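You operate a simulated robot arm through the tools that you are given. There is no shell and no other tool. Be economical: measure what you need, move in short steps, check, and stop when the job is done.

You run a simulated robot arm. Do the job below in one go: nothing can be reset, and whatever is moved stays where it is left.

## Task
Press bearing 6203 into the hub on the press and slide the hub out again.
Fine: Leave the press lever up. Where these are worked on the way, their far stop is far enough and under half their travel is too little: hub slide of the press, press lever.

Only the result counts: the job must be done as asked and must still hold three seconds after the hand-in. Knocking over, shifting, dropping, spilling or breaking anything else fails it.

## Robot
A 7-joint arm with a two-finger parallel gripper on a trunk, on a base that drives. Base frame: it is fixed to the floor where the robot stands at the start and does not move with it; the origin is under the middle of the robot, x ahead of it, y to its left, z up; the surface under the hand at the start is at about z = 0.76. Readings come in m, rad, newtons and seconds.
With the tool pointing down near the work surface it reaches from about 0.3 to 0.72 m from the robot's upright axis, wherever it stands. Its first joint turns from -2.897 to 2.897 rad. Places, roughly: bearing seat of the hub in the press [0.4, -0.2, 0.9]; hub slide of the press [0.4, -0.2, 0.8]; press lever [0.5, -0.2, 1.1]; press ram [0.6, -0.2, 1]; seat [0.4, -0.2, 0.9]. Payload 1.57 kg.
The TCP is the grasp point between the finger pads, 0.03 m short of the fingertips. In the tool frame z runs along the fingers and y along their closing line. The gripper opens to 0.08 m. The fingers are 0.017 m wide and 0.012 m thick; the gripper's body (0.04 by 0.082 m) begins 0.08 m behind the TCP.
Orientation is told as [roll, pitch, yaw] about the base's x, y, z axes, in that order, counted from this pose: with the fingers straight down and closing along the base's y, the tool's x points along the base's -x, its y along +y and its z along -z.

## Interface
- The arm moves only by the tool nudge_tool. Its argument "rows" is a list that holds one entry, the list of rows, each a list of 7 numbers: the shift along the tool's x, y, z in m, then the turn, a rotation vector about the tool's x, y, z in rad, then the finger opening in m, from 0 to 0.08. In form: [[[tx, ty, tz, ax, ay, az, hand], ...]]. A call has 1 to 10 rows; each row is the pose to reach, as a shift and turn from the pose commanded when the call began, along the tool's axes at that moment. Rows are played at 5 a second. More than 0.05 m and 0.15 rad between two rows, or a gripper value outside its range, and nothing of the call is played. Where a pose cannot be reached the arm comes as near as it can. A force on the tool above 50 N (or 10 N above the force at the start of the call, whichever is more), or a blocked arm, ends the call early, and 0.2 s more pass. Each finger travels about 0.072 m/s and halts on what it meets, pressing with about 31 N; the grip force reading is that of the motor and also rises with nothing between the fingers. The clock runs only during rows and for 0.2 s after the last one: add rows that repeat a pose to give the fingers time. It gives the time, the measured TCP pose, the force on the tool (base axes), the opening and the grip force at its end, in the units of the frame above (readings bear some noise), with the torque about the TCP (base axes, N m) and any sound that the robot's microphone picked up, and new pictures: "views" is both (left out), scene, wrist or none.
- Cameras (640 x 400 px; columns grow to the right, rows downward): "scene" is now at [-0.0096, 0.1082, 1.4129]; the picture's right is [-0.35, -0.94, 0.00], its down [-0.59, 0.22, -0.78] and it looks along [0.73, -0.27, -0.63] (base axes); focal length 248 px, centre (320, 200). "wrist" rides on the gripper at [0.072, -0.007, -0.122] in the tool frame; the picture's right is [0.09, 1.00, 0.00], its down [-0.84, 0.08, -0.54] and it looks along [-0.54, 0.05, 0.84] (tool axes); focal length 238 px, centre (320, 200). There is no depth. A picture from a camera that has moved, and an enlarged one, comes with that camera's place and axes in the base frame and with its lens.
- slide_trunk(by): slides the trunk up (or, below 0, down) by that many m; the arm and the scene camera ride with it, the base frame stays. It gives what a move gives, with no picture.
- base_move(legs): drives the robot by 1 to 6 legs, each [ahead, left, turn to the left] in m, m and rad, along the robot's own axes; the way and the turn of a leg run together, so that a leg with both is an arc; at most 1.5 m and 3.142 rad a leg. The arm and the cameras ride along, it lands a little off, and it stops where it bumps. It gives what a move gives, and a new picture of the scene camera.
- head_to(pan, tilt): turns the head with the scene camera to pan (to the left, within 1.501 rad either way) and tilt (down, from -0.506 to 1.204), counted from straight ahead of the robot. It gives what a move gives, and a new picture of the scene camera.
- zoom(camera, box): a new picture of the part [left, top, right, bottom] of that camera's present view, enlarged. It takes no simulated time.
- hand_in(): hands the job in; it is judged then, once.

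Go step by step. Nothing tells you exact positions but the pictures and the camera data: compare them with the known pose of the tool, close in by small moves and look again before you grip or let go. The budget is 120 turns and 260 pictures, counting those below and the enlarged ones. Unless the task says otherwise, let go and move clear before handing in, and close with one line.

The tools are called as a command line: name --argument value ..., lists and objects as JSON in quotes. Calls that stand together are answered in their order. nudge_tool: Moves the arm, as the interface text tells. Its arguments: {"type":"object","properties":{"rows":{"type":"array"},"views":{"type":"string","enum":["both","scene","wrist","none"]}},"required":["rows"]} The other tools are called the same way: slide_trunk (by) slides the trunk up or down; base_move (legs) drives the base; head_to (pan, tilt) turns the head that bears the scene camera; zoom (camera, box) takes an enlarged picture of a part of a camera's view; hand_in () hands the job in.

At the start:

```text
time: 0.0
tcp_pos: [0.3837, -0.15, 1.0007]
tcp_rot: [0.0, -0.001, 0.0]
ft_force: [0.3, 0.2, -0.1]
ft_torque: [-0.02, 0.01, 0.02]
gripper_width: 0.0801
grasp_force: 0.1
trunk travel left (down, up): [-0.075, 0.04]
robot x, y, heading: [-0.0003, 0.0, 0.001]
head pan, tilt: [-0.36, 0.681]
```

scene: 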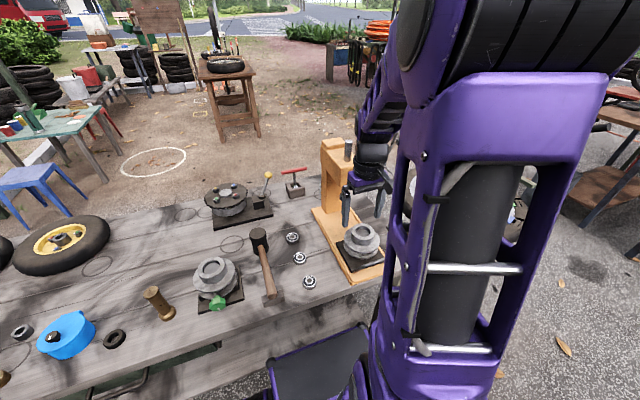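
wrist: 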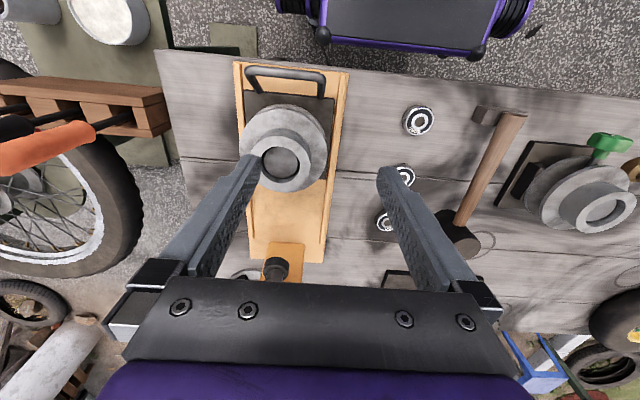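

I see the press with the hub on its slide, and three bearings on the bench to its left. I'll enlarge the bearings to read their marks and look at the press.

zoom --camera "wrist" --box '[360, 90, 450, 240]'

zoom --camera "scene" --box '[270, 220, 330, 300]'

zoom --camera "scene" --box '[280, 120, 420, 300]'

```text
2.67 times, centred on (405, 165) of wrist
camera zoom: at [0.3127, -0.1563, 1.1214], right [-0.09, 1.0, 0.0], down [0.84, 0.08, 0.54], along [0.54, 0.05, -0.84], focal length 636 px, centre (93, 293)
```

zoom: 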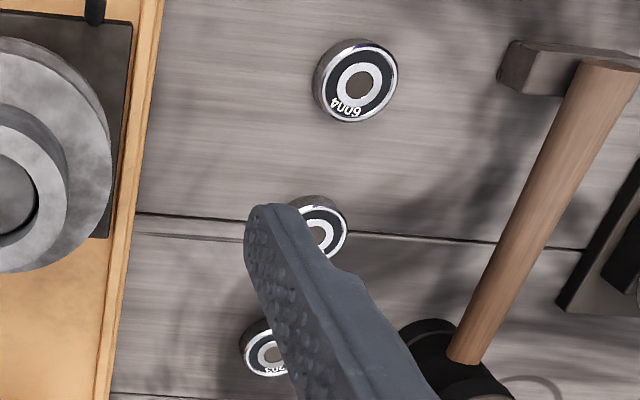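

```text
5.00 times, centred on (300, 260) of scene
camera zoom: at [-0.0096, 0.1082, 1.4129], right [-0.35, -0.94, 0.0], down [-0.59, 0.22, -0.78], along [0.73, -0.27, -0.63], focal length 1240 px, centre (420, -100)
```

zoom: 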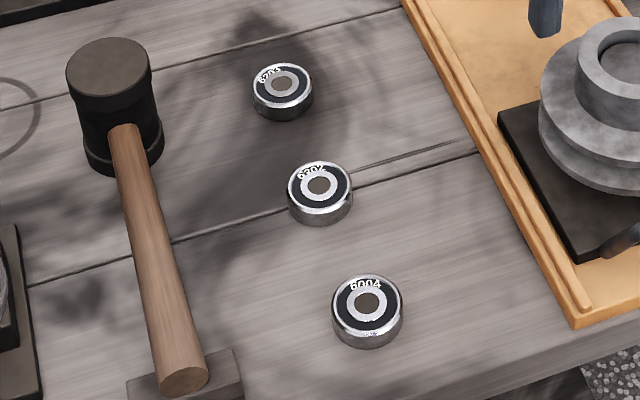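

```text
2.22 times, centred on (350, 210) of scene
camera zoom: at [-0.0096, 0.1082, 1.4129], right [-0.35, -0.94, 0.0], down [-0.59, 0.22, -0.78], along [0.73, -0.27, -0.63], focal length 551 px, centre (253, 178)
```

zoom: 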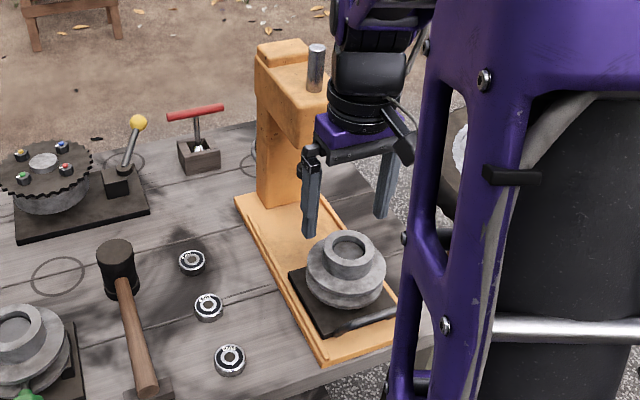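

The far bearing looks like 6203; I'll verify with a closer zoom.

zoom --camera "scene" --box '[284, 230, 300, 246]'

zoom --camera "scene" --box '[290, 248, 310, 268]'

nudge_tool --rows '[[[0.03, 0.04, 0, 0, 0, 0, 0.08], [0.0, 0.08, 0, 0, 0, 0, 0.08], [-0.03, 0.12, 0, 0, 0, 0, 0.08], [-0.06, 0.145, 0, 0, 0, 0, 0.08], [-0.1, 0.145, 0, 0, 0, 0, 0.08], [-0.1, 0.145, 0, 0, 0, 0, 0.08]]]'

```text
16.00 times, centred on (292, 238) of scene
camera zoom: at [-0.0096, 0.1082, 1.4129], right [-0.35, -0.94, 0.0], down [-0.59, 0.22, -0.78], along [0.73, -0.27, -0.63], focal length 3969 px, centre (768, -408)
```

zoom: 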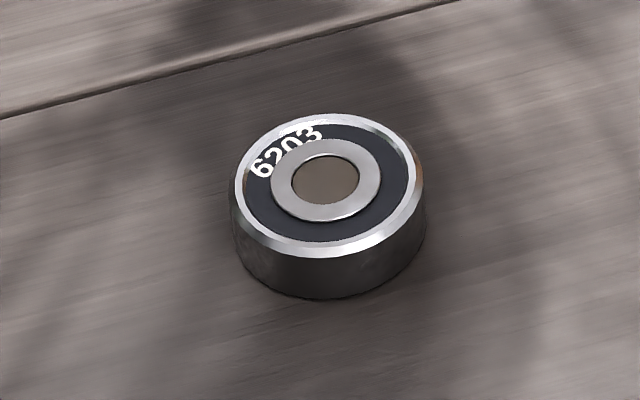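

```text
16.00 times, centred on (300, 258) of scene
camera zoom: at [-0.0096, 0.1082, 1.4129], right [-0.35, -0.94, 0.0], down [-0.59, 0.22, -0.78], along [0.73, -0.27, -0.63], focal length 3969 px, centre (640, -728)
```

zoom: 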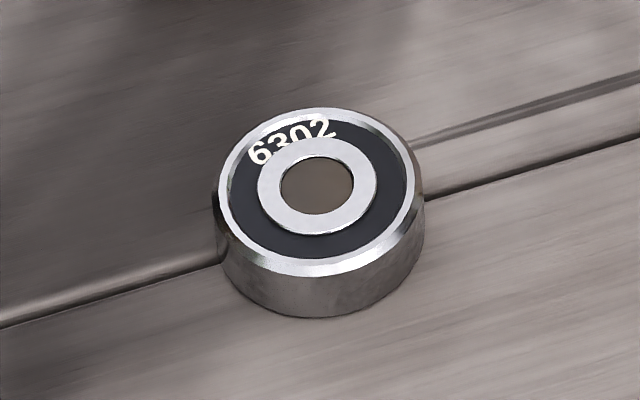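

```text
time: 1.4
tcp_pos: [0.4844, -0.005, 0.9996]
tcp_rot: [0.001, 0.001, 0.001]
ft_force: [0.2, 0.1, 0.0]
ft_torque: [0.01, 0.01, -0.02]
gripper_width: 0.0799
grasp_force: 0.0
trunk travel left (down, up): [-0.075, 0.04]
robot x, y, heading: [0.0015, 0.0023, -0.001]
head pan, tilt: [-0.36, 0.681]
camera scene: at [-0.0094, 0.1082, 1.4129], right [-0.35, -0.94, 0.0], down [-0.59, 0.22, -0.78], along [0.73, -0.27, -0.63], focal length 248 px, centre (320, 200)
camera wrist: at [0.4132, -0.0114, 1.1208], right [-0.09, 1.0, 0.0], down [0.84, 0.08, 0.54], along [0.54, 0.05, -0.84], focal length 238 px, centre (320, 200)
```

scene: 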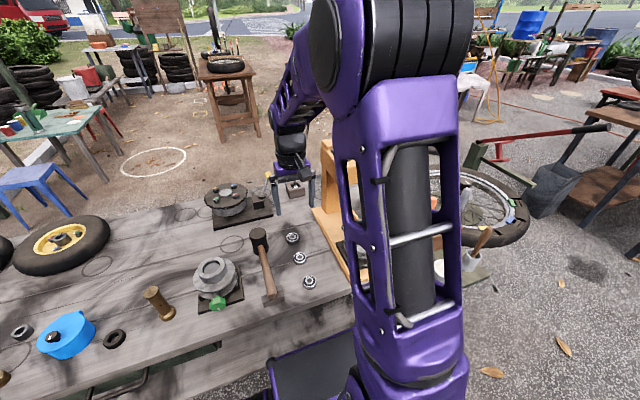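
wrist: 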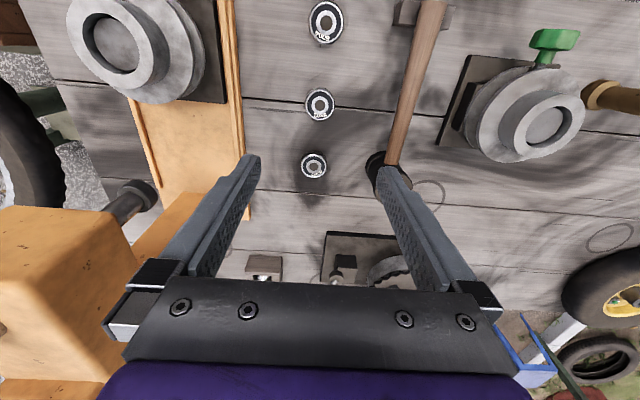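

6203 confirmed at about (0.574, -0.006). I move above it and come partway down.

nudge_tool --rows '[[[-0.03, 0, 0, 0, 0, 0, 0.08], [-0.06, -0.0, 0.03, 0, 0, 0, 0.08], [-0.09, -0.001, 0.07, 0, 0, 0, 0.08], [-0.09, -0.001, 0.11, 0, 0, 0, 0.08], [-0.09, -0.001, 0.14, 0, 0, 0, 0.08], [-0.09, -0.001, 0.14, 0, 0, 0, 0.08]]]'

zoom --camera "wrist" --box '[200, 60, 440, 210]'

zoom --camera "scene" --box '[250, 190, 340, 250]'

```text
time: 2.8
tcp_pos: [0.5723, -0.0059, 0.8588]
tcp_rot: [0.001, 0.001, 0.001]
ft_force: [0.4, -0.3, 0.6]
ft_torque: [0.0, 0.0, 0.0]
gripper_width: 0.0799
grasp_force: 0.1
trunk travel left (down, up): [-0.075, 0.04]
robot x, y, heading: [0.0015, -0.001, 0.001]
head pan, tilt: [-0.36, 0.681]
camera scene: at [-0.0095, 0.1082, 1.4129], right [-0.35, -0.94, 0.0], down [-0.59, 0.22, -0.78], along [0.73, -0.27, -0.63], focal length 248 px, centre (320, 200)
camera wrist: at [0.5029, -0.0122, 0.9802], right [-0.09, 1.0, 0.0], down [0.84, 0.08, 0.54], along [0.54, 0.05, -0.84], focal length 238 px, centre (320, 200)
```

scene: 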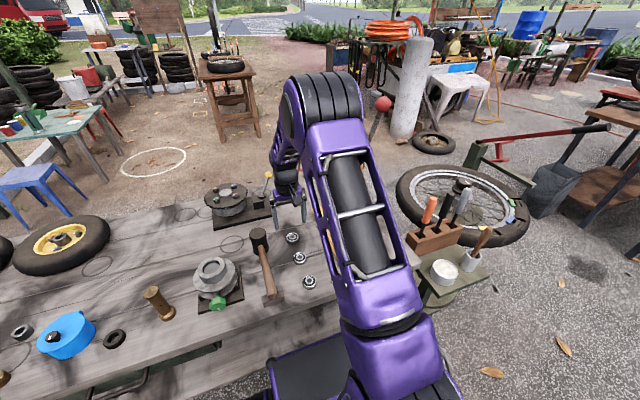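
wrist: 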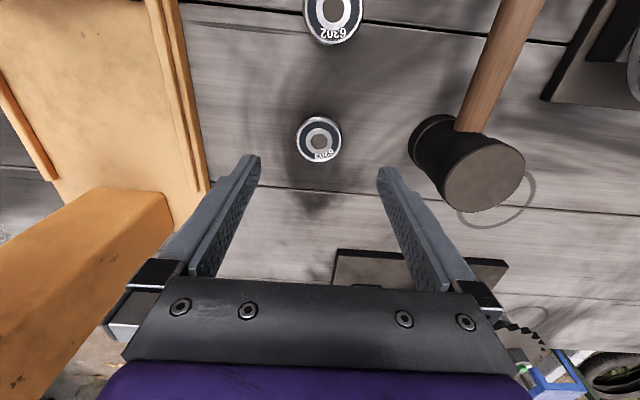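

```text
2.67 times, centred on (320, 135) of wrist
camera zoom: at [0.5029, -0.0122, 0.9802], right [-0.09, 1.0, 0.0], down [0.84, 0.08, 0.54], along [0.54, 0.05, -0.84], focal length 636 px, centre (320, 373)
```

zoom: 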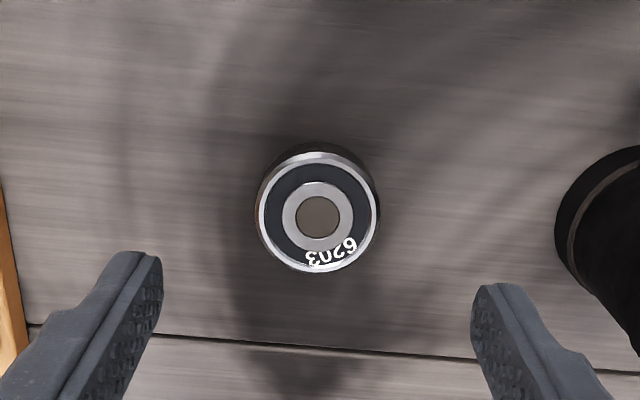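

```text
6.67 times, centred on (295, 220) of scene
camera zoom: at [-0.0095, 0.1082, 1.4129], right [-0.35, -0.94, 0.0], down [-0.59, 0.22, -0.78], along [0.73, -0.27, -0.63], focal length 1654 px, centre (487, 67)
```

zoom: 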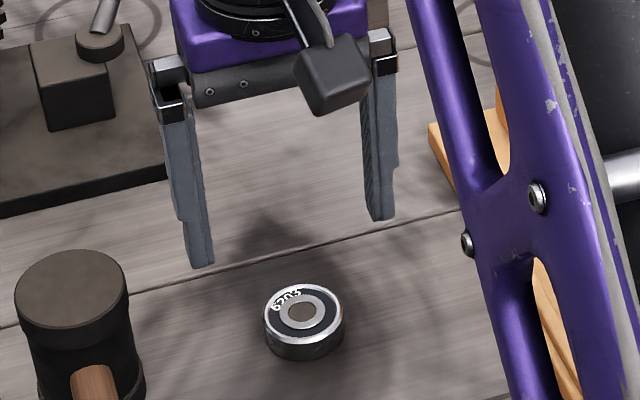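

The bearing sits at (0.574, -0.006), a couple of mm ahead of the TCP. I descend so that the tips cover about the top half of it.

nudge_tool --rows '[[[-0.002, 0, 0.02, 0, 0, 0, 0.07], [-0.002, 0, 0.04, 0, 0, 0, 0.06], [-0.002, 0, 0.055, 0, 0, 0, 0.06], [-0.002, 0, 0.062, 0, 0, 0, 0.06], [-0.002, 0, 0.062, 0, 0, 0, 0.06]]]'

zoom --camera "scene" --box '[270, 210, 315, 250]'

```text
time: 4.0
tcp_pos: [0.5752, -0.0059, 0.7956]
tcp_rot: [0.0, 0.0, 0.0]
ft_force: [-0.6, -0.3, 1.1]
ft_torque: [-0.01, 0.0, 0.01]
gripper_width: 0.0599
grasp_force: 0.2
trunk travel left (down, up): [-0.075, 0.04]
robot x, y, heading: [-0.0011, 0.0019, -0.001]
head pan, tilt: [-0.36, 0.681]
camera scene: at [-0.0096, 0.1082, 1.4129], right [-0.35, -0.94, 0.0], down [-0.59, 0.22, -0.78], along [0.73, -0.27, -0.63], focal length 248 px, centre (320, 200)
camera wrist: at [0.5047, -0.0123, 0.9188], right [-0.09, 1.0, 0.0], down [0.84, 0.08, 0.54], along [0.54, 0.05, -0.84], focal length 238 px, centre (320, 200)
```

scene: 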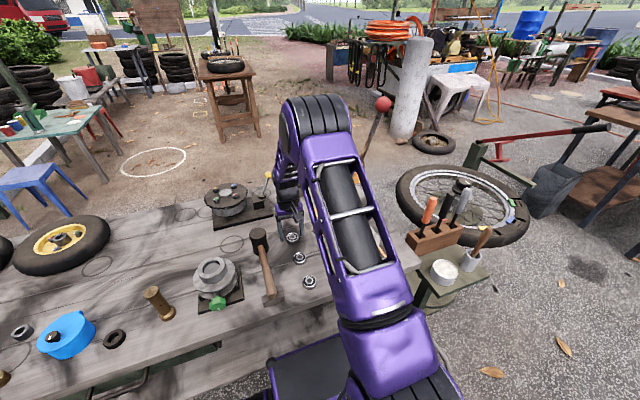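
wrist: 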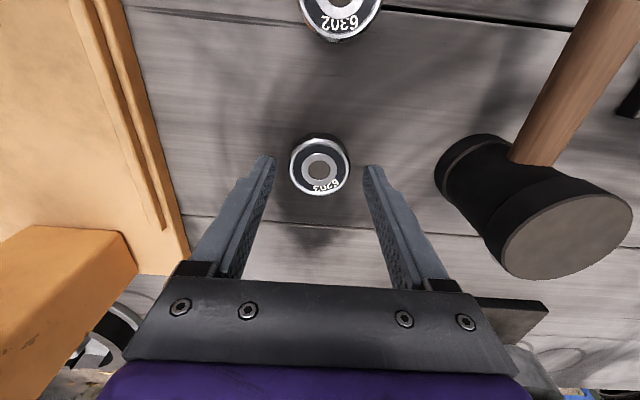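

```text
10.00 times, centred on (292, 230) of scene
camera zoom: at [-0.0096, 0.1082, 1.4129], right [-0.35, -0.94, 0.0], down [-0.59, 0.22, -0.78], along [0.73, -0.27, -0.63], focal length 2480 px, centre (595, -100)
```

zoom: 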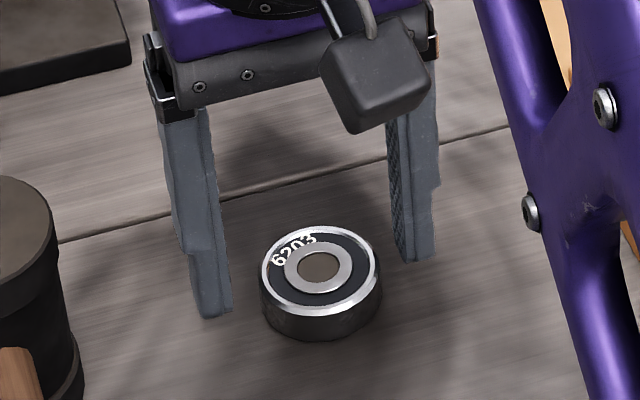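

The fingers straddle the bearing with tips near its mid height. Closing.

nudge_tool --rows '[[[0, 0, 0, 0, 0, 0, 0.045], [0, 0, 0, 0, 0, 0, 0.036], [0, 0, 0, 0, 0, 0, 0.034], [0, 0, 0, 0, 0, 0, 0.034]]]'

zoom --camera "scene" --box '[270, 210, 315, 250]'

```text
time: 5.0
tcp_pos: [0.5754, -0.0067, 0.7975]
tcp_rot: [0.0, 0.0, 0.0]
ft_force: [0.1, 0.4, -1.0]
ft_torque: [-0.01, -0.02, -0.01]
gripper_width: 0.041
grasp_force: 31.1
trunk travel left (down, up): [-0.075, 0.04]
robot x, y, heading: [0.0, -0.001, -0.001]
head pan, tilt: [-0.36, 0.681]
camera scene: at [-0.0096, 0.1082, 1.4129], right [-0.35, -0.94, 0.0], down [-0.59, 0.22, -0.78], along [0.73, -0.27, -0.63], focal length 248 px, centre (320, 200)
camera wrist: at [0.5046, -0.0123, 0.919], right [-0.09, 1.0, 0.0], down [0.84, 0.08, 0.54], along [0.54, 0.05, -0.84], focal length 238 px, centre (320, 200)
```

scene: 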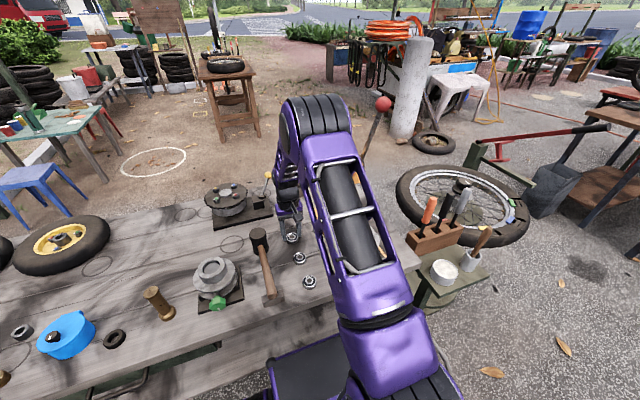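
wrist: 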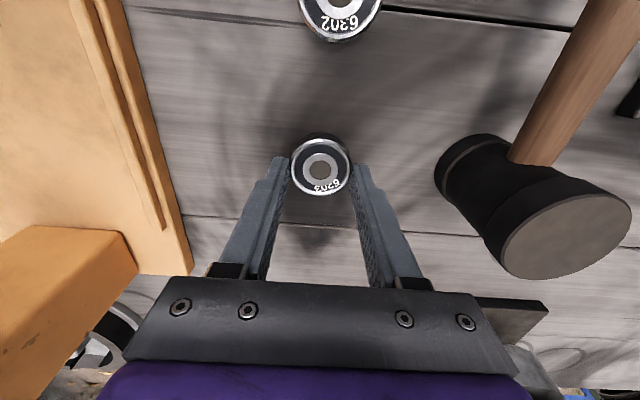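

```text
10.00 times, centred on (292, 230) of scene
camera zoom: at [-0.0096, 0.1082, 1.4129], right [-0.35, -0.94, 0.0], down [-0.59, 0.22, -0.78], along [0.73, -0.27, -0.63], focal length 2480 px, centre (595, -100)
```

zoom: 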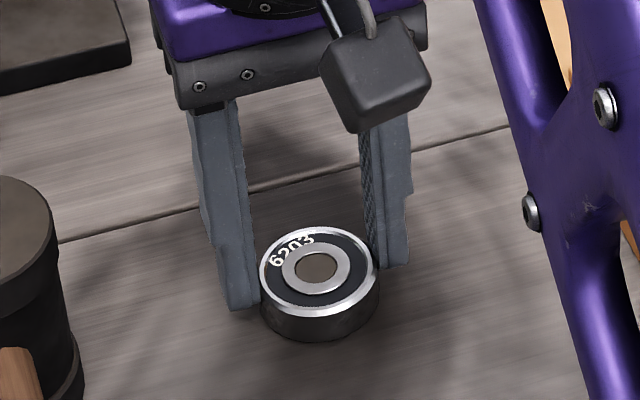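

Gripped. I lift straight, move back toward the robot, then stay left of the press to view the hub.

nudge_tool --rows '[[[0, 0, -0.04, 0, 0, 0, 0.034], [0, 0, -0.08, 0, 0, 0, 0.034], [0.02, 0, -0.12, 0, 0, 0, 0.034], [0.06, 0, -0.15, 0, 0, 0, 0.034], [0.1, 0, -0.18, 0, 0, 0, 0.034], [0.14, 0, -0.19, 0, 0, 0, 0.034], [0.18, 0, -0.19, 0, 0, 0, 0.034], [0.2, -0.02, -0.19, 0, 0, 0, 0.034], [0.21, -0.05, -0.19, 0, 0, 0, 0.034], [0.21, -0.05, -0.19, 0, 0, 0, 0.034]]]'

zoom --camera "wrist" --box '[120, 60, 400, 240]'

```text
time: 7.2
tcp_pos: [0.3648, -0.0555, 0.988]
tcp_rot: [-0.002, -0.001, 0.001]
ft_force: [-0.1, 0.7, -0.6]
ft_torque: [0.02, -0.03, -0.04]
gripper_width: 0.0339
grasp_force: 0.0
trunk travel left (down, up): [-0.075, 0.04]
robot x, y, heading: [0.0028, -0.0003, -0.002]
head pan, tilt: [-0.36, 0.681]
camera scene: at [-0.0096, 0.1082, 1.4129], right [-0.35, -0.94, 0.0], down [-0.59, 0.22, -0.78], along [0.73, -0.27, -0.63], focal length 248 px, centre (320, 200)
camera wrist: at [0.2944, -0.0618, 1.1096], right [-0.09, 1.0, 0.0], down [0.84, 0.08, 0.54], along [0.54, 0.05, -0.84], focal length 238 px, centre (320, 200)
```

scene: 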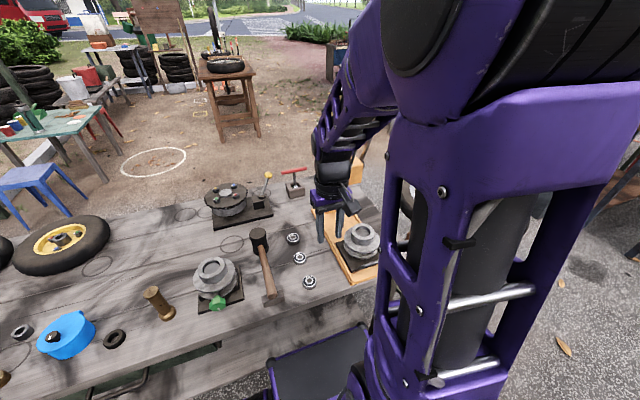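
wrist: 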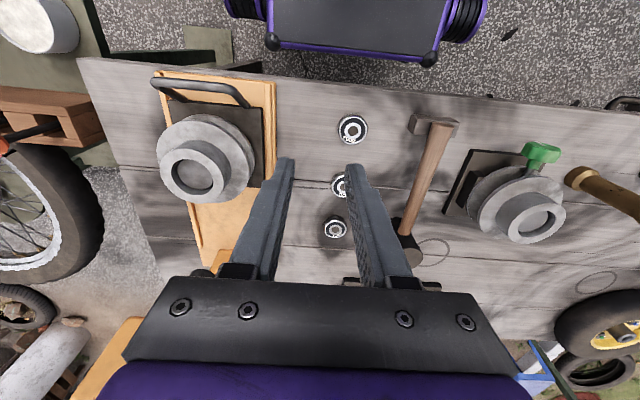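

```text
2.22 times, centred on (260, 150) of wrist
camera zoom: at [0.2944, -0.0618, 1.1096], right [-0.09, 1.0, 0.0], down [0.84, 0.08, 0.54], along [0.54, 0.05, -0.84], focal length 530 px, centre (453, 311)
```

zoom: 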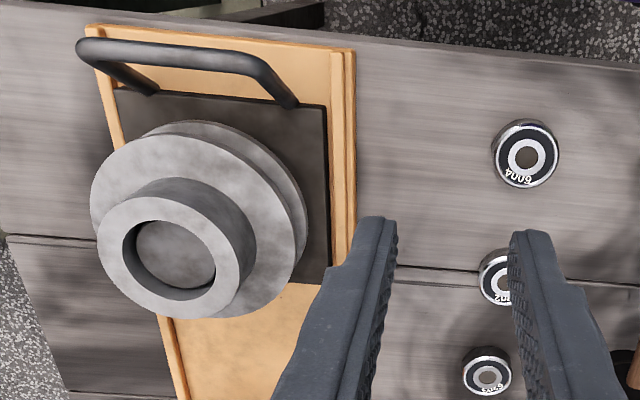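

The bearing slipped out of the shallow grip and still stands at its spot (0.574, -0.007). I'll return and grip deeper.

nudge_tool --rows '[[[-0.05, 0.02, 0, 0, 0, 0, 0.08], [-0.1, 0.05, 0, 0, 0, 0, 0.08], [-0.15, 0.05, 0.01, 0, 0, 0, 0.08], [-0.19, 0.05, 0.03, 0, 0, 0, 0.08], [-0.208, 0.05, 0.07, 0, 0, 0, 0.08], [-0.208, 0.05, 0.11, 0, 0, 0, 0.08], [-0.208, 0.05, 0.15, 0, 0, 0, 0.07], [-0.208, 0.05, 0.18, 0, 0, 0, 0.06], [-0.208, 0.05, 0.18, 0, 0, 0, 0.06]]]'

zoom --camera "wrist" --box '[240, 110, 400, 210]'

zoom --camera "scene" --box '[270, 210, 315, 250]'

```text
refused: row 1 steps farther than a row can; nothing moved
```

```text
4.00 times, centred on (320, 160) of wrist
camera zoom: at [0.2944, -0.0618, 1.1096], right [-0.09, 1.0, 0.0], down [0.84, 0.08, 0.54], along [0.54, 0.05, -0.84], focal length 953 px, centre (320, 360)
```

zoom: 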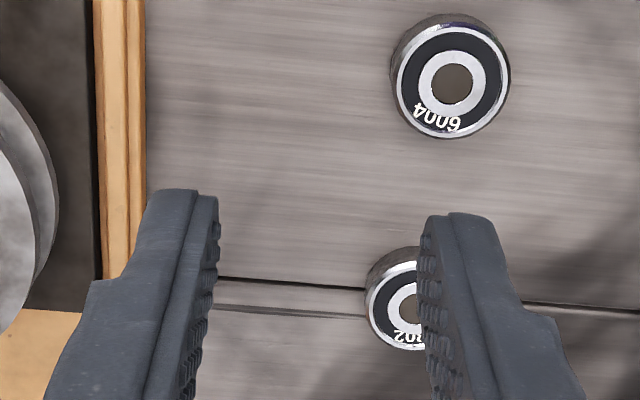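

```text
10.00 times, centred on (292, 230) of scene
camera zoom: at [-0.0096, 0.1082, 1.4129], right [-0.35, -0.94, 0.0], down [-0.59, 0.22, -0.78], along [0.73, -0.27, -0.63], focal length 2480 px, centre (595, -100)
```

zoom: 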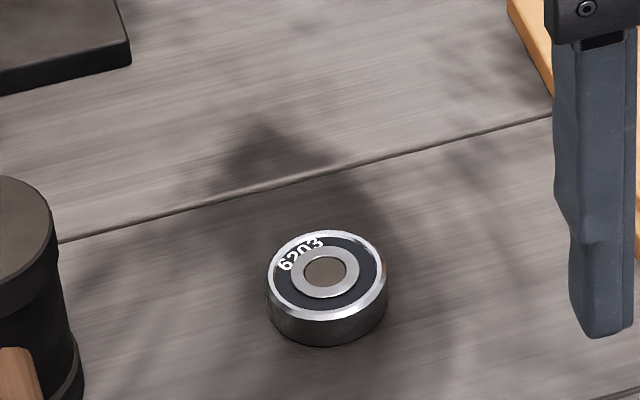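

The row step was too long; same route in smaller steps.

nudge_tool --rows '[[[-0.04, 0.01, 0, 0, 0, 0, 0.08], [-0.08, 0.03, 0, 0, 0, 0, 0.08], [-0.12, 0.049, 0, 0, 0, 0, 0.08], [-0.16, 0.049, 0.01, 0, 0, 0, 0.08], [-0.19, 0.049, 0.03, 0, 0, 0, 0.08], [-0.208, 0.049, 0.07, 0, 0, 0, 0.08], [-0.208, 0.049, 0.11, 0, 0, 0, 0.08], [-0.208, 0.049, 0.14, 0, 0, 0, 0.07], [-0.208, 0.049, 0.16, 0, 0, 0, 0.07], [-0.208, 0.049, 0.16, 0, 0, 0, 0.07]]]'

zoom --camera "wrist" --box '[240, 90, 400, 190]'

zoom --camera "scene" --box '[270, 210, 315, 250]'

```text
time: 9.4
tcp_pos: [0.5735, -0.0072, 0.828]
tcp_rot: [0.0, -0.002, 0.0]
ft_force: [0.8, 0.7, 0.4]
ft_torque: [-0.04, 0.03, 0.01]
gripper_width: 0.07
grasp_force: 0.0
trunk travel left (down, up): [-0.075, 0.04]
robot x, y, heading: [-0.0001, -0.0002, 0.002]
head pan, tilt: [-0.36, 0.681]
camera scene: at [-0.0095, 0.1082, 1.4129], right [-0.35, -0.94, 0.0], down [-0.59, 0.22, -0.78], along [0.73, -0.27, -0.63], focal length 248 px, centre (320, 200)
camera wrist: at [0.5025, -0.0134, 0.9489], right [-0.09, 1.0, 0.0], down [0.84, 0.08, 0.54], along [0.54, 0.05, -0.84], focal length 238 px, centre (320, 200)
```

scene: 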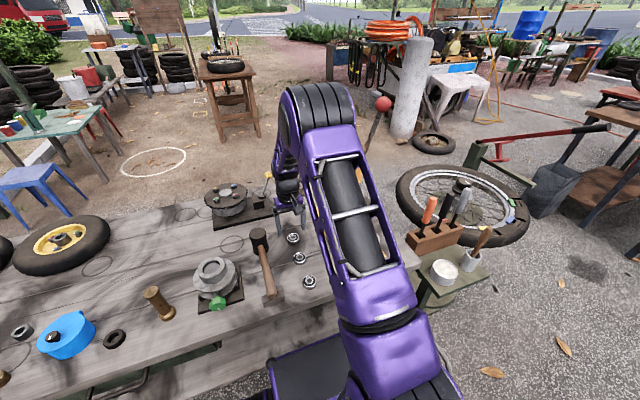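
wrist: 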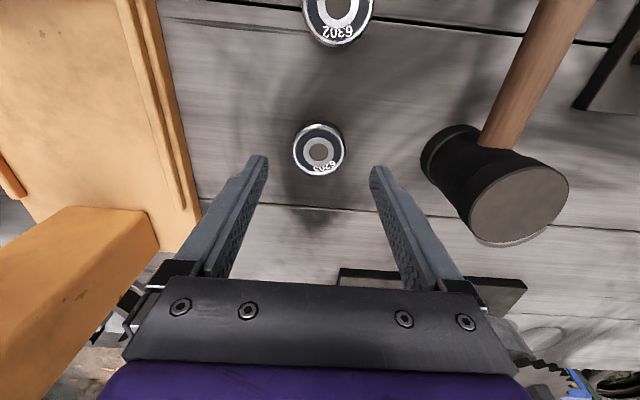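

```text
4.00 times, centred on (320, 140) of wrist
camera zoom: at [0.5025, -0.0134, 0.9489], right [-0.09, 1.0, 0.0], down [0.84, 0.08, 0.54], along [0.54, 0.05, -0.84], focal length 953 px, centre (320, 440)
```

zoom: 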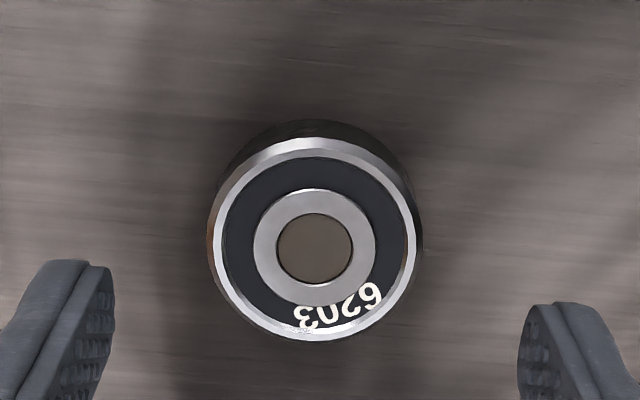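

```text
10.00 times, centred on (292, 230) of scene
camera zoom: at [-0.0095, 0.1082, 1.4129], right [-0.35, -0.94, 0.0], down [-0.59, 0.22, -0.78], along [0.73, -0.27, -0.63], focal length 2480 px, centre (595, -100)
```

zoom: 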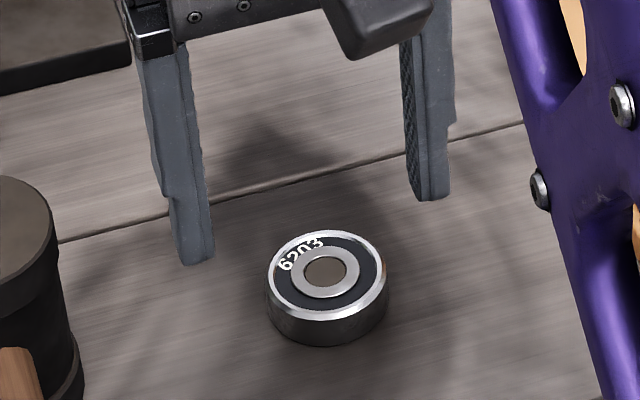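

The bearing is about 2–3 mm nearer the robot than the TCP. I correct that, go down deeper, and close.

nudge_tool --rows '[[[0.0025, -0.001, 0.015, 0, 0, 0, 0.065], [0.0025, -0.001, 0.029, 0, 0, 0, 0.06], [0.0025, -0.001, 0.036, 0, 0, 0, 0.06], [0.0025, -0.001, 0.036, 0, 0, 0, 0.05], [0.0025, -0.001, 0.036, 0, 0, 0, 0.04], [0.0025, -0.001, 0.036, 0, 0, 0, 0.03], [0.0025, -0.001, 0.036, 0, 0, 0, 0.03], [0.0025, -0.001, 0.036, 0, 0, 0, 0.03]]]' --views "none"

zoom --camera "wrist" --box '[240, 110, 400, 210]'

zoom --camera "scene" --box '[270, 210, 315, 250]'

```text
time: 11.2
tcp_pos: [0.5705, -0.0079, 0.792]
tcp_rot: [0.0, -0.001, 0.0]
ft_force: [0.0, 0.3, -0.7]
ft_torque: [0.02, -0.01, -0.01]
gripper_width: 0.0408
grasp_force: 30.9
trunk travel left (down, up): [-0.075, 0.04]
robot x, y, heading: [-0.0003, -0.0022, 0.0]
head pan, tilt: [-0.36, 0.681]
```

```text
4.00 times, centred on (320, 160) of wrist
camera zoom: at [0.5001, -0.0144, 0.9132], right [-0.09, 1.0, 0.0], down [0.84, 0.08, 0.54], along [0.54, 0.05, -0.84], focal length 953 px, centre (320, 360)
```

zoom: 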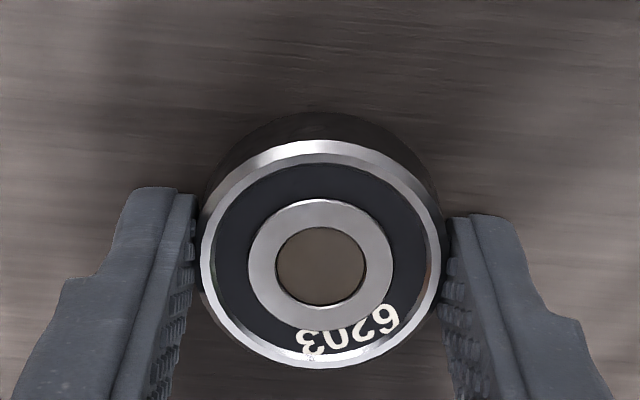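

```text
10.00 times, centred on (292, 230) of scene
camera zoom: at [-0.0095, 0.1082, 1.4129], right [-0.35, -0.94, 0.0], down [-0.59, 0.22, -0.78], along [0.73, -0.27, -0.63], focal length 2480 px, centre (595, -100)
```

zoom: 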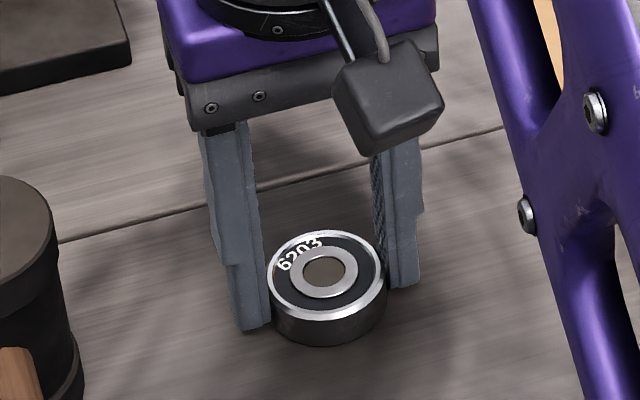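

The grip now reads 0.041 m at 31 N, centred. Lifting a little to check that it holds.

nudge_tool --rows '[[[0, 0, -0.01, 0, 0, 0, 0.03], [0, 0, -0.02, 0, 0, 0, 0.03], [0, 0, -0.035, 0, 0, 0, 0.03], [0, 0, -0.05, 0, 0, 0, 0.03], [0, 0, -0.05, 0, 0, 0, 0.03]]]'

```text
time: 12.4
tcp_pos: [0.5705, -0.0086, 0.8416]
tcp_rot: [0.0, 0.002, 0.0]
ft_force: [-0.8, -0.5, -0.5]
ft_torque: [-0.02, 0.0, -0.02]
gripper_width: 0.0409
grasp_force: 31.1
trunk travel left (down, up): [-0.075, 0.04]
robot x, y, heading: [0.0033, 0.0022, 0.004]
head pan, tilt: [-0.36, 0.681]
camera scene: at [-0.0096, 0.1082, 1.4129], right [-0.35, -0.94, 0.0], down [-0.59, 0.22, -0.78], along [0.73, -0.27, -0.63], focal length 248 px, centre (320, 200)
camera wrist: at [0.5002, -0.0146, 0.9635], right [-0.09, 1.0, 0.0], down [0.84, 0.08, 0.54], along [0.54, 0.05, -0.84], focal length 238 px, centre (320, 200)
```

scene: 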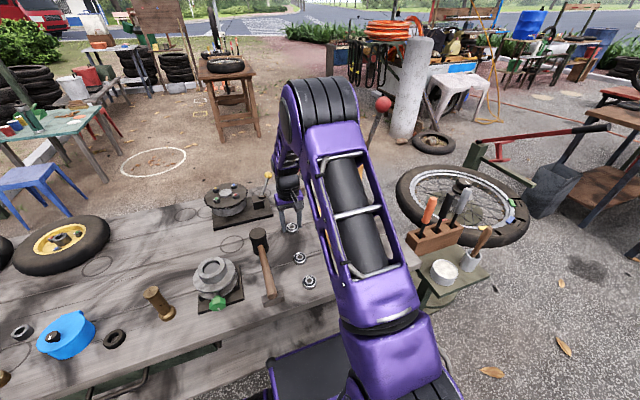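
wrist: 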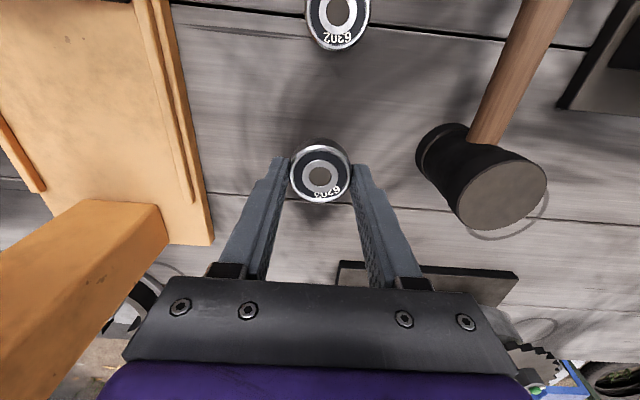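

It holds. I lift, draw back and move to a spot short of the hub for a measurement.

nudge_tool --rows '[[[0.01, 0, -0.04, 0, 0, 0, 0.03], [0.04, 0, -0.08, 0, 0, 0, 0.03], [0.08, 0, -0.11, 0, 0, 0, 0.03], [0.12, 0, -0.13, 0, 0, 0, 0.03], [0.16, 0, -0.14, 0, 0, 0, 0.03], [0.19, -0.025, -0.14, 0, 0, 0, 0.03], [0.19, -0.07, -0.14, 0, 0, 0, 0.03], [0.19, -0.11, -0.14, 0, 0, 0, 0.03], [0.19, -0.15, -0.14, 0, 0, 0, 0.03], [0.19, -0.15, -0.14, 0, 0, 0, 0.03]]]'

zoom --camera "wrist" --box '[200, 80, 360, 180]'

zoom --camera "scene" --box '[310, 170, 400, 290]'

```text
time: 14.6
tcp_pos: [0.3829, -0.1589, 0.9833]
tcp_rot: [-0.001, -0.001, 0.001]
ft_force: [-0.4, -0.5, -1.1]
ft_torque: [-0.03, 0.0, -0.01]
gripper_width: 0.0409
grasp_force: 30.9
trunk travel left (down, up): [-0.075, 0.04]
robot x, y, heading: [-0.0009, -0.0019, -0.001]
head pan, tilt: [-0.36, 0.681]
camera scene: at [-0.0095, 0.1081, 1.4129], right [-0.35, -0.94, 0.0], down [-0.59, 0.22, -0.78], along [0.73, -0.27, -0.63], focal length 248 px, centre (320, 200)
camera wrist: at [0.3111, -0.1653, 1.1039], right [-0.09, 1.0, 0.0], down [0.84, 0.08, 0.54], along [0.54, 0.05, -0.84], focal length 238 px, centre (320, 200)
```

scene: 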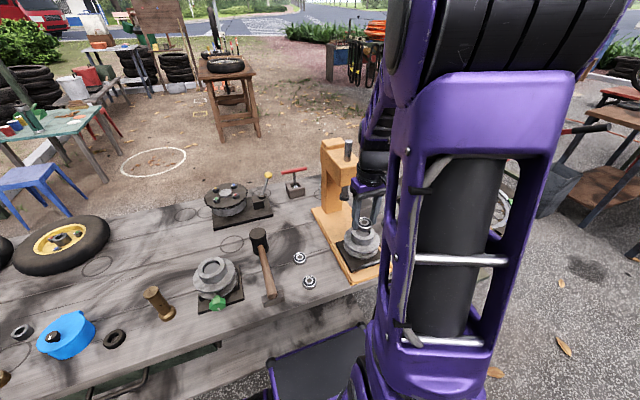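
wrist: 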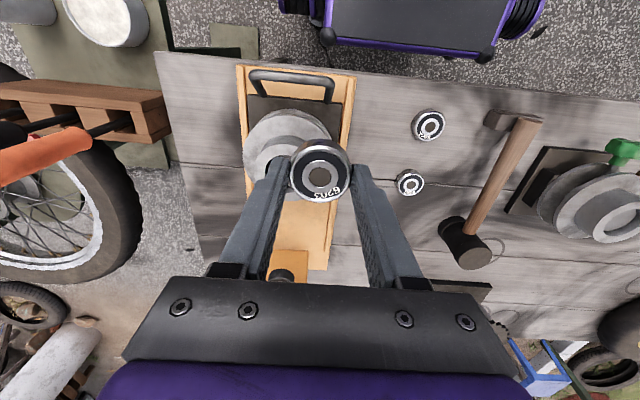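

```text
4.00 times, centred on (280, 130) of wrist
camera zoom: at [0.3111, -0.1653, 1.1039], right [-0.09, 1.0, 0.0], down [0.84, 0.08, 0.54], along [0.54, 0.05, -0.84], focal length 953 px, centre (480, 480)
```

zoom: 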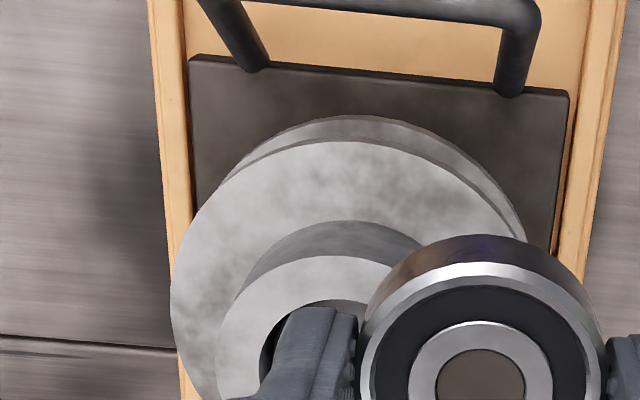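

```text
3.33 times, centred on (355, 230) of scene
camera zoom: at [-0.0095, 0.1081, 1.4129], right [-0.35, -0.94, 0.0], down [-0.59, 0.22, -0.78], along [0.73, -0.27, -0.63], focal length 827 px, centre (203, 100)
```

zoom: 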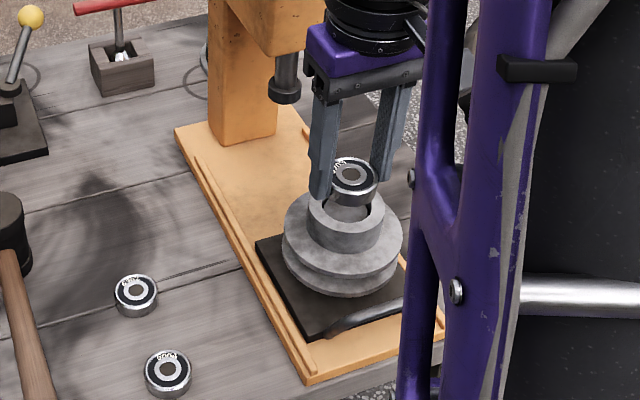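

I take the seat to be at about (0.421, -0.185), rim height 0.887. I move above it with the bearing bottom about 3 cm over the rim.

nudge_tool --rows '[[[-0.02, -0.015, 0.0, 0, 0, 0, 0.03], [-0.038, -0.026, 0.01, 0, 0, 0, 0.03], [-0.038, -0.026, 0.03, 0, 0, 0, 0.03], [-0.038, -0.026, 0.045, 0, 0, 0, 0.03], [-0.038, -0.026, 0.045, 0, 0, 0, 0.03]]]'

zoom --camera "wrist" --box '[240, 100, 400, 200]'

zoom --camera "scene" --box '[330, 200, 393, 260]'

```text
time: 15.8
tcp_pos: [0.4193, -0.184, 0.9367]
tcp_rot: [0.0, -0.001, 0.001]
ft_force: [0.6, 0.0, -0.7]
ft_torque: [0.01, 0.02, 0.01]
gripper_width: 0.0407
grasp_force: 30.7
trunk travel left (down, up): [-0.075, 0.04]
robot x, y, heading: [0.0003, 0.0023, -0.003]
head pan, tilt: [-0.36, 0.681]
camera scene: at [-0.0095, 0.1082, 1.4129], right [-0.35, -0.94, 0.0], down [-0.59, 0.22, -0.78], along [0.73, -0.27, -0.63], focal length 248 px, centre (320, 200)
camera wrist: at [0.3484, -0.1906, 1.0581], right [-0.09, 1.0, 0.0], down [0.84, 0.08, 0.54], along [0.54, 0.05, -0.84], focal length 238 px, centre (320, 200)
```

scene: 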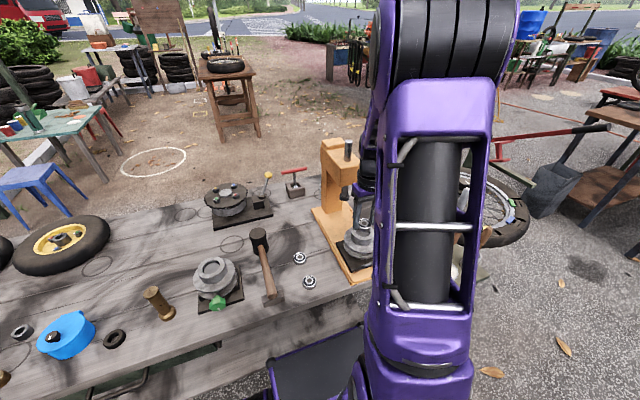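
wrist: 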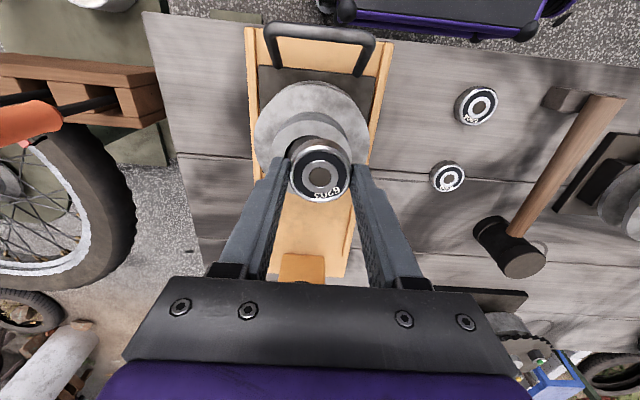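

```text
4.00 times, centred on (320, 150) of wrist
camera zoom: at [0.3484, -0.1906, 1.0581], right [-0.09, 1.0, 0.0], down [0.84, 0.08, 0.54], along [0.54, 0.05, -0.84], focal length 953 px, centre (320, 400)
```

zoom: 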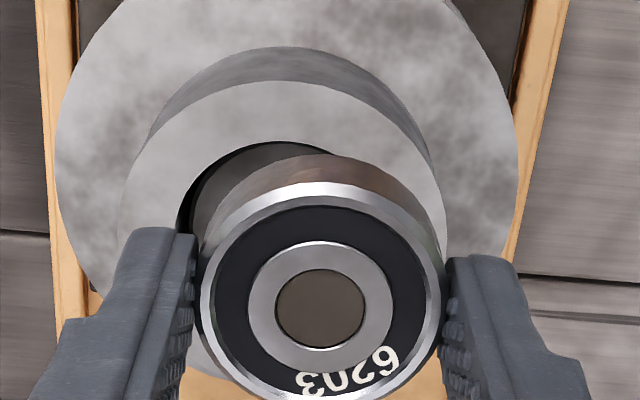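

```text
6.67 times, centred on (362, 230) of scene
camera zoom: at [-0.0095, 0.1082, 1.4129], right [-0.35, -0.94, 0.0], down [-0.59, 0.22, -0.78], along [0.73, -0.27, -0.63], focal length 1654 px, centre (43, 0)
```

zoom: 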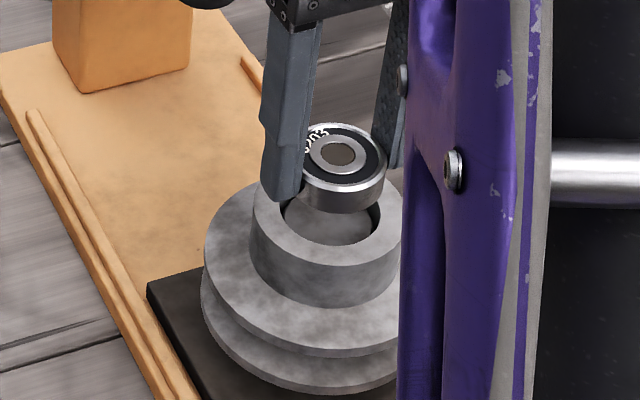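

I need a finer reading of the alignment before lowering.

zoom --camera "wrist" --box '[260, 115, 370, 185]'

zoom --camera "scene" --box '[360, 215, 395, 240]'

```text
5.71 times, centred on (315, 150) of wrist
camera zoom: at [0.3484, -0.1906, 1.0581], right [-0.09, 1.0, 0.0], down [0.84, 0.08, 0.54], along [0.54, 0.05, -0.84], focal length 1362 px, centre (349, 486)
```

zoom: 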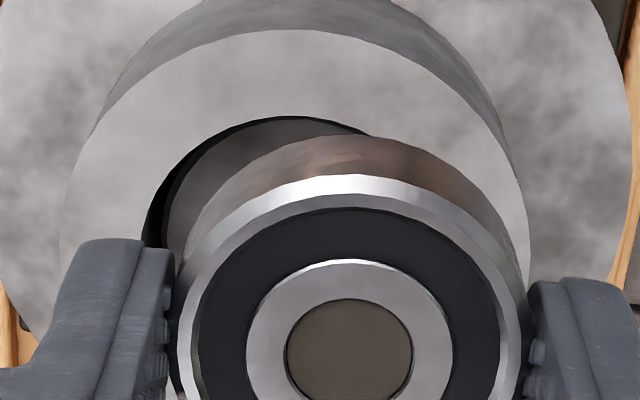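

```text
16.00 times, centred on (378, 228) of scene
camera zoom: at [-0.0095, 0.1082, 1.4129], right [-0.35, -0.94, 0.0], down [-0.59, 0.22, -0.78], along [0.73, -0.27, -0.63], focal length 3969 px, centre (-600, -240)
```

zoom: 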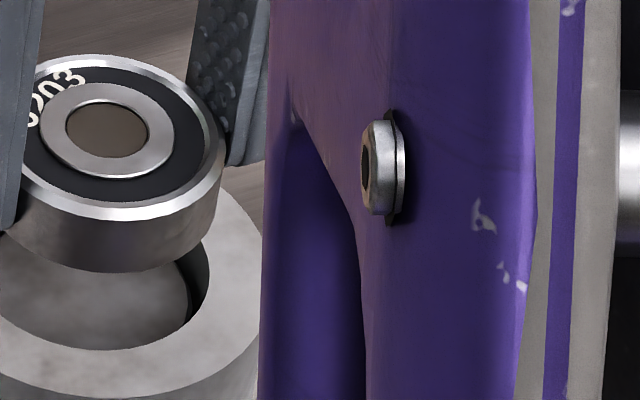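

Combining both views, the seat is more like (0.429, -0.191) with a rim near 0.87. I shift accordingly, lower slightly and look again.

nudge_tool --rows '[[[-0.004, -0.003, 0.0, 0, 0, 0, 0.03], [-0.009, -0.007, 0.005, 0, 0, 0, 0.03], [-0.009, -0.007, 0.015, 0, 0, 0, 0.03], [-0.009, -0.007, 0.015, 0, 0, 0, 0.03]]]' --views "none"

zoom --camera "wrist" --box '[260, 105, 380, 185]'

zoom --camera "scene" --box '[335, 205, 385, 255]'

```text
time: 16.8
tcp_pos: [0.4268, -0.1907, 0.9227]
tcp_rot: [-0.001, 0.0, -0.001]
ft_force: [-0.2, -0.1, -0.5]
ft_torque: [0.01, -0.01, 0.01]
gripper_width: 0.0409
grasp_force: 31.2
trunk travel left (down, up): [-0.075, 0.04]
robot x, y, heading: [0.0012, 0.0001, 0.001]
head pan, tilt: [-0.36, 0.681]
```

```text
5.00 times, centred on (320, 145) of wrist
camera zoom: at [0.3572, -0.1975, 1.0433], right [-0.09, 1.0, 0.0], down [0.84, 0.08, 0.54], along [0.54, 0.05, -0.84], focal length 1192 px, centre (320, 475)
```

zoom: 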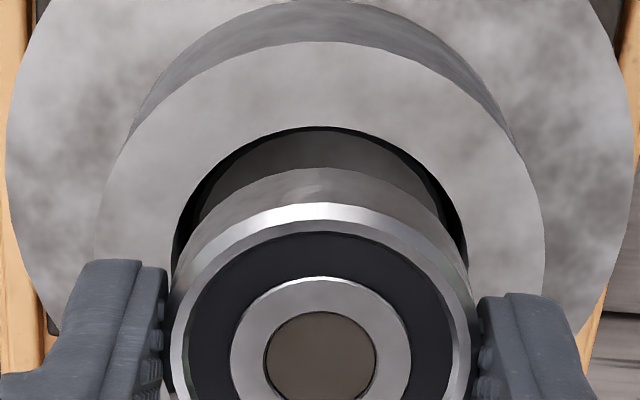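

```text
8.00 times, centred on (360, 230) of scene
camera zoom: at [-0.0095, 0.1082, 1.4129], right [-0.35, -0.94, 0.0], down [-0.59, 0.22, -0.78], along [0.73, -0.27, -0.63], focal length 1984 px, centre (0, -40)
```

zoom: 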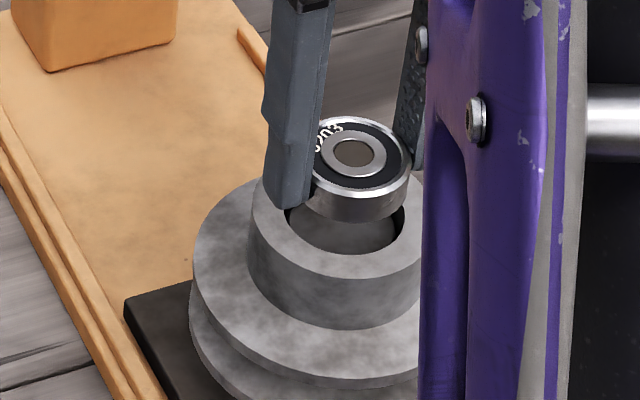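

Side to side it is now centred; ahead it may want about a millimetre more. I lower to just above the rim and check.

nudge_tool --rows '[[[-0.001, 0, 0.005, 0, 0, 0, 0.03], [-0.001, 0, 0.012, 0, 0, 0, 0.03], [-0.001, 0, 0.012, 0, 0, 0, 0.03]]]' --views "none"

zoom --camera "wrist" --box '[260, 105, 380, 185]'

zoom --camera "scene" --box '[335, 205, 385, 255]'

```text
time: 17.6
tcp_pos: [0.4301, -0.1915, 0.9093]
tcp_rot: [0.0, 0.0, 0.001]
ft_force: [0.0, 0.7, 0.1]
ft_torque: [0.03, -0.02, 0.01]
gripper_width: 0.0409
grasp_force: 31.0
trunk travel left (down, up): [-0.075, 0.04]
robot x, y, heading: [0.0006, 0.005, -0.001]
head pan, tilt: [-0.36, 0.681]
```

```text
5.00 times, centred on (320, 145) of wrist
camera zoom: at [0.3582, -0.1976, 1.0311], right [-0.09, 1.0, 0.0], down [0.84, 0.08, 0.54], along [0.54, 0.05, -0.84], focal length 1192 px, centre (320, 475)
```

zoom: 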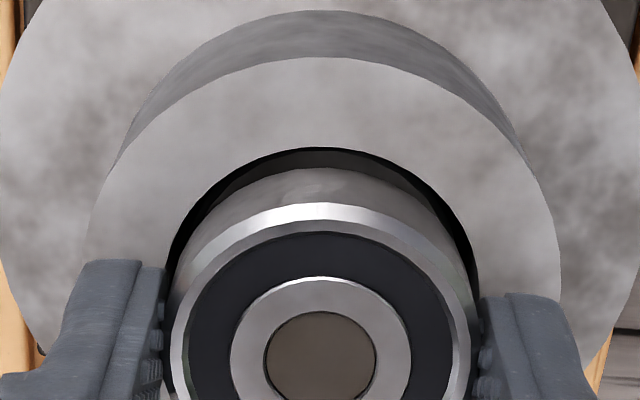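

```text
8.00 times, centred on (360, 230) of scene
camera zoom: at [-0.0095, 0.1082, 1.4129], right [-0.35, -0.94, 0.0], down [-0.59, 0.22, -0.78], along [0.73, -0.27, -0.63], focal length 1984 px, centre (0, -40)
```

zoom: 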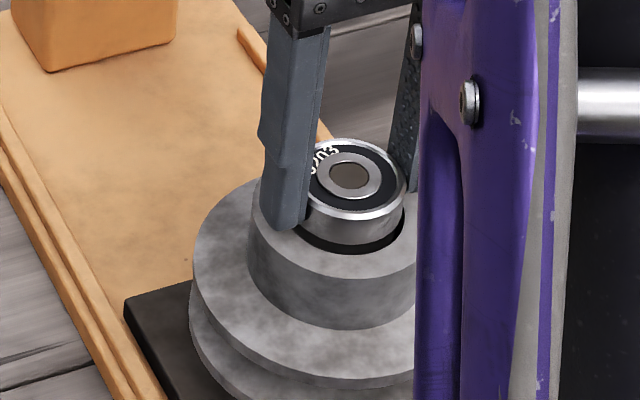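

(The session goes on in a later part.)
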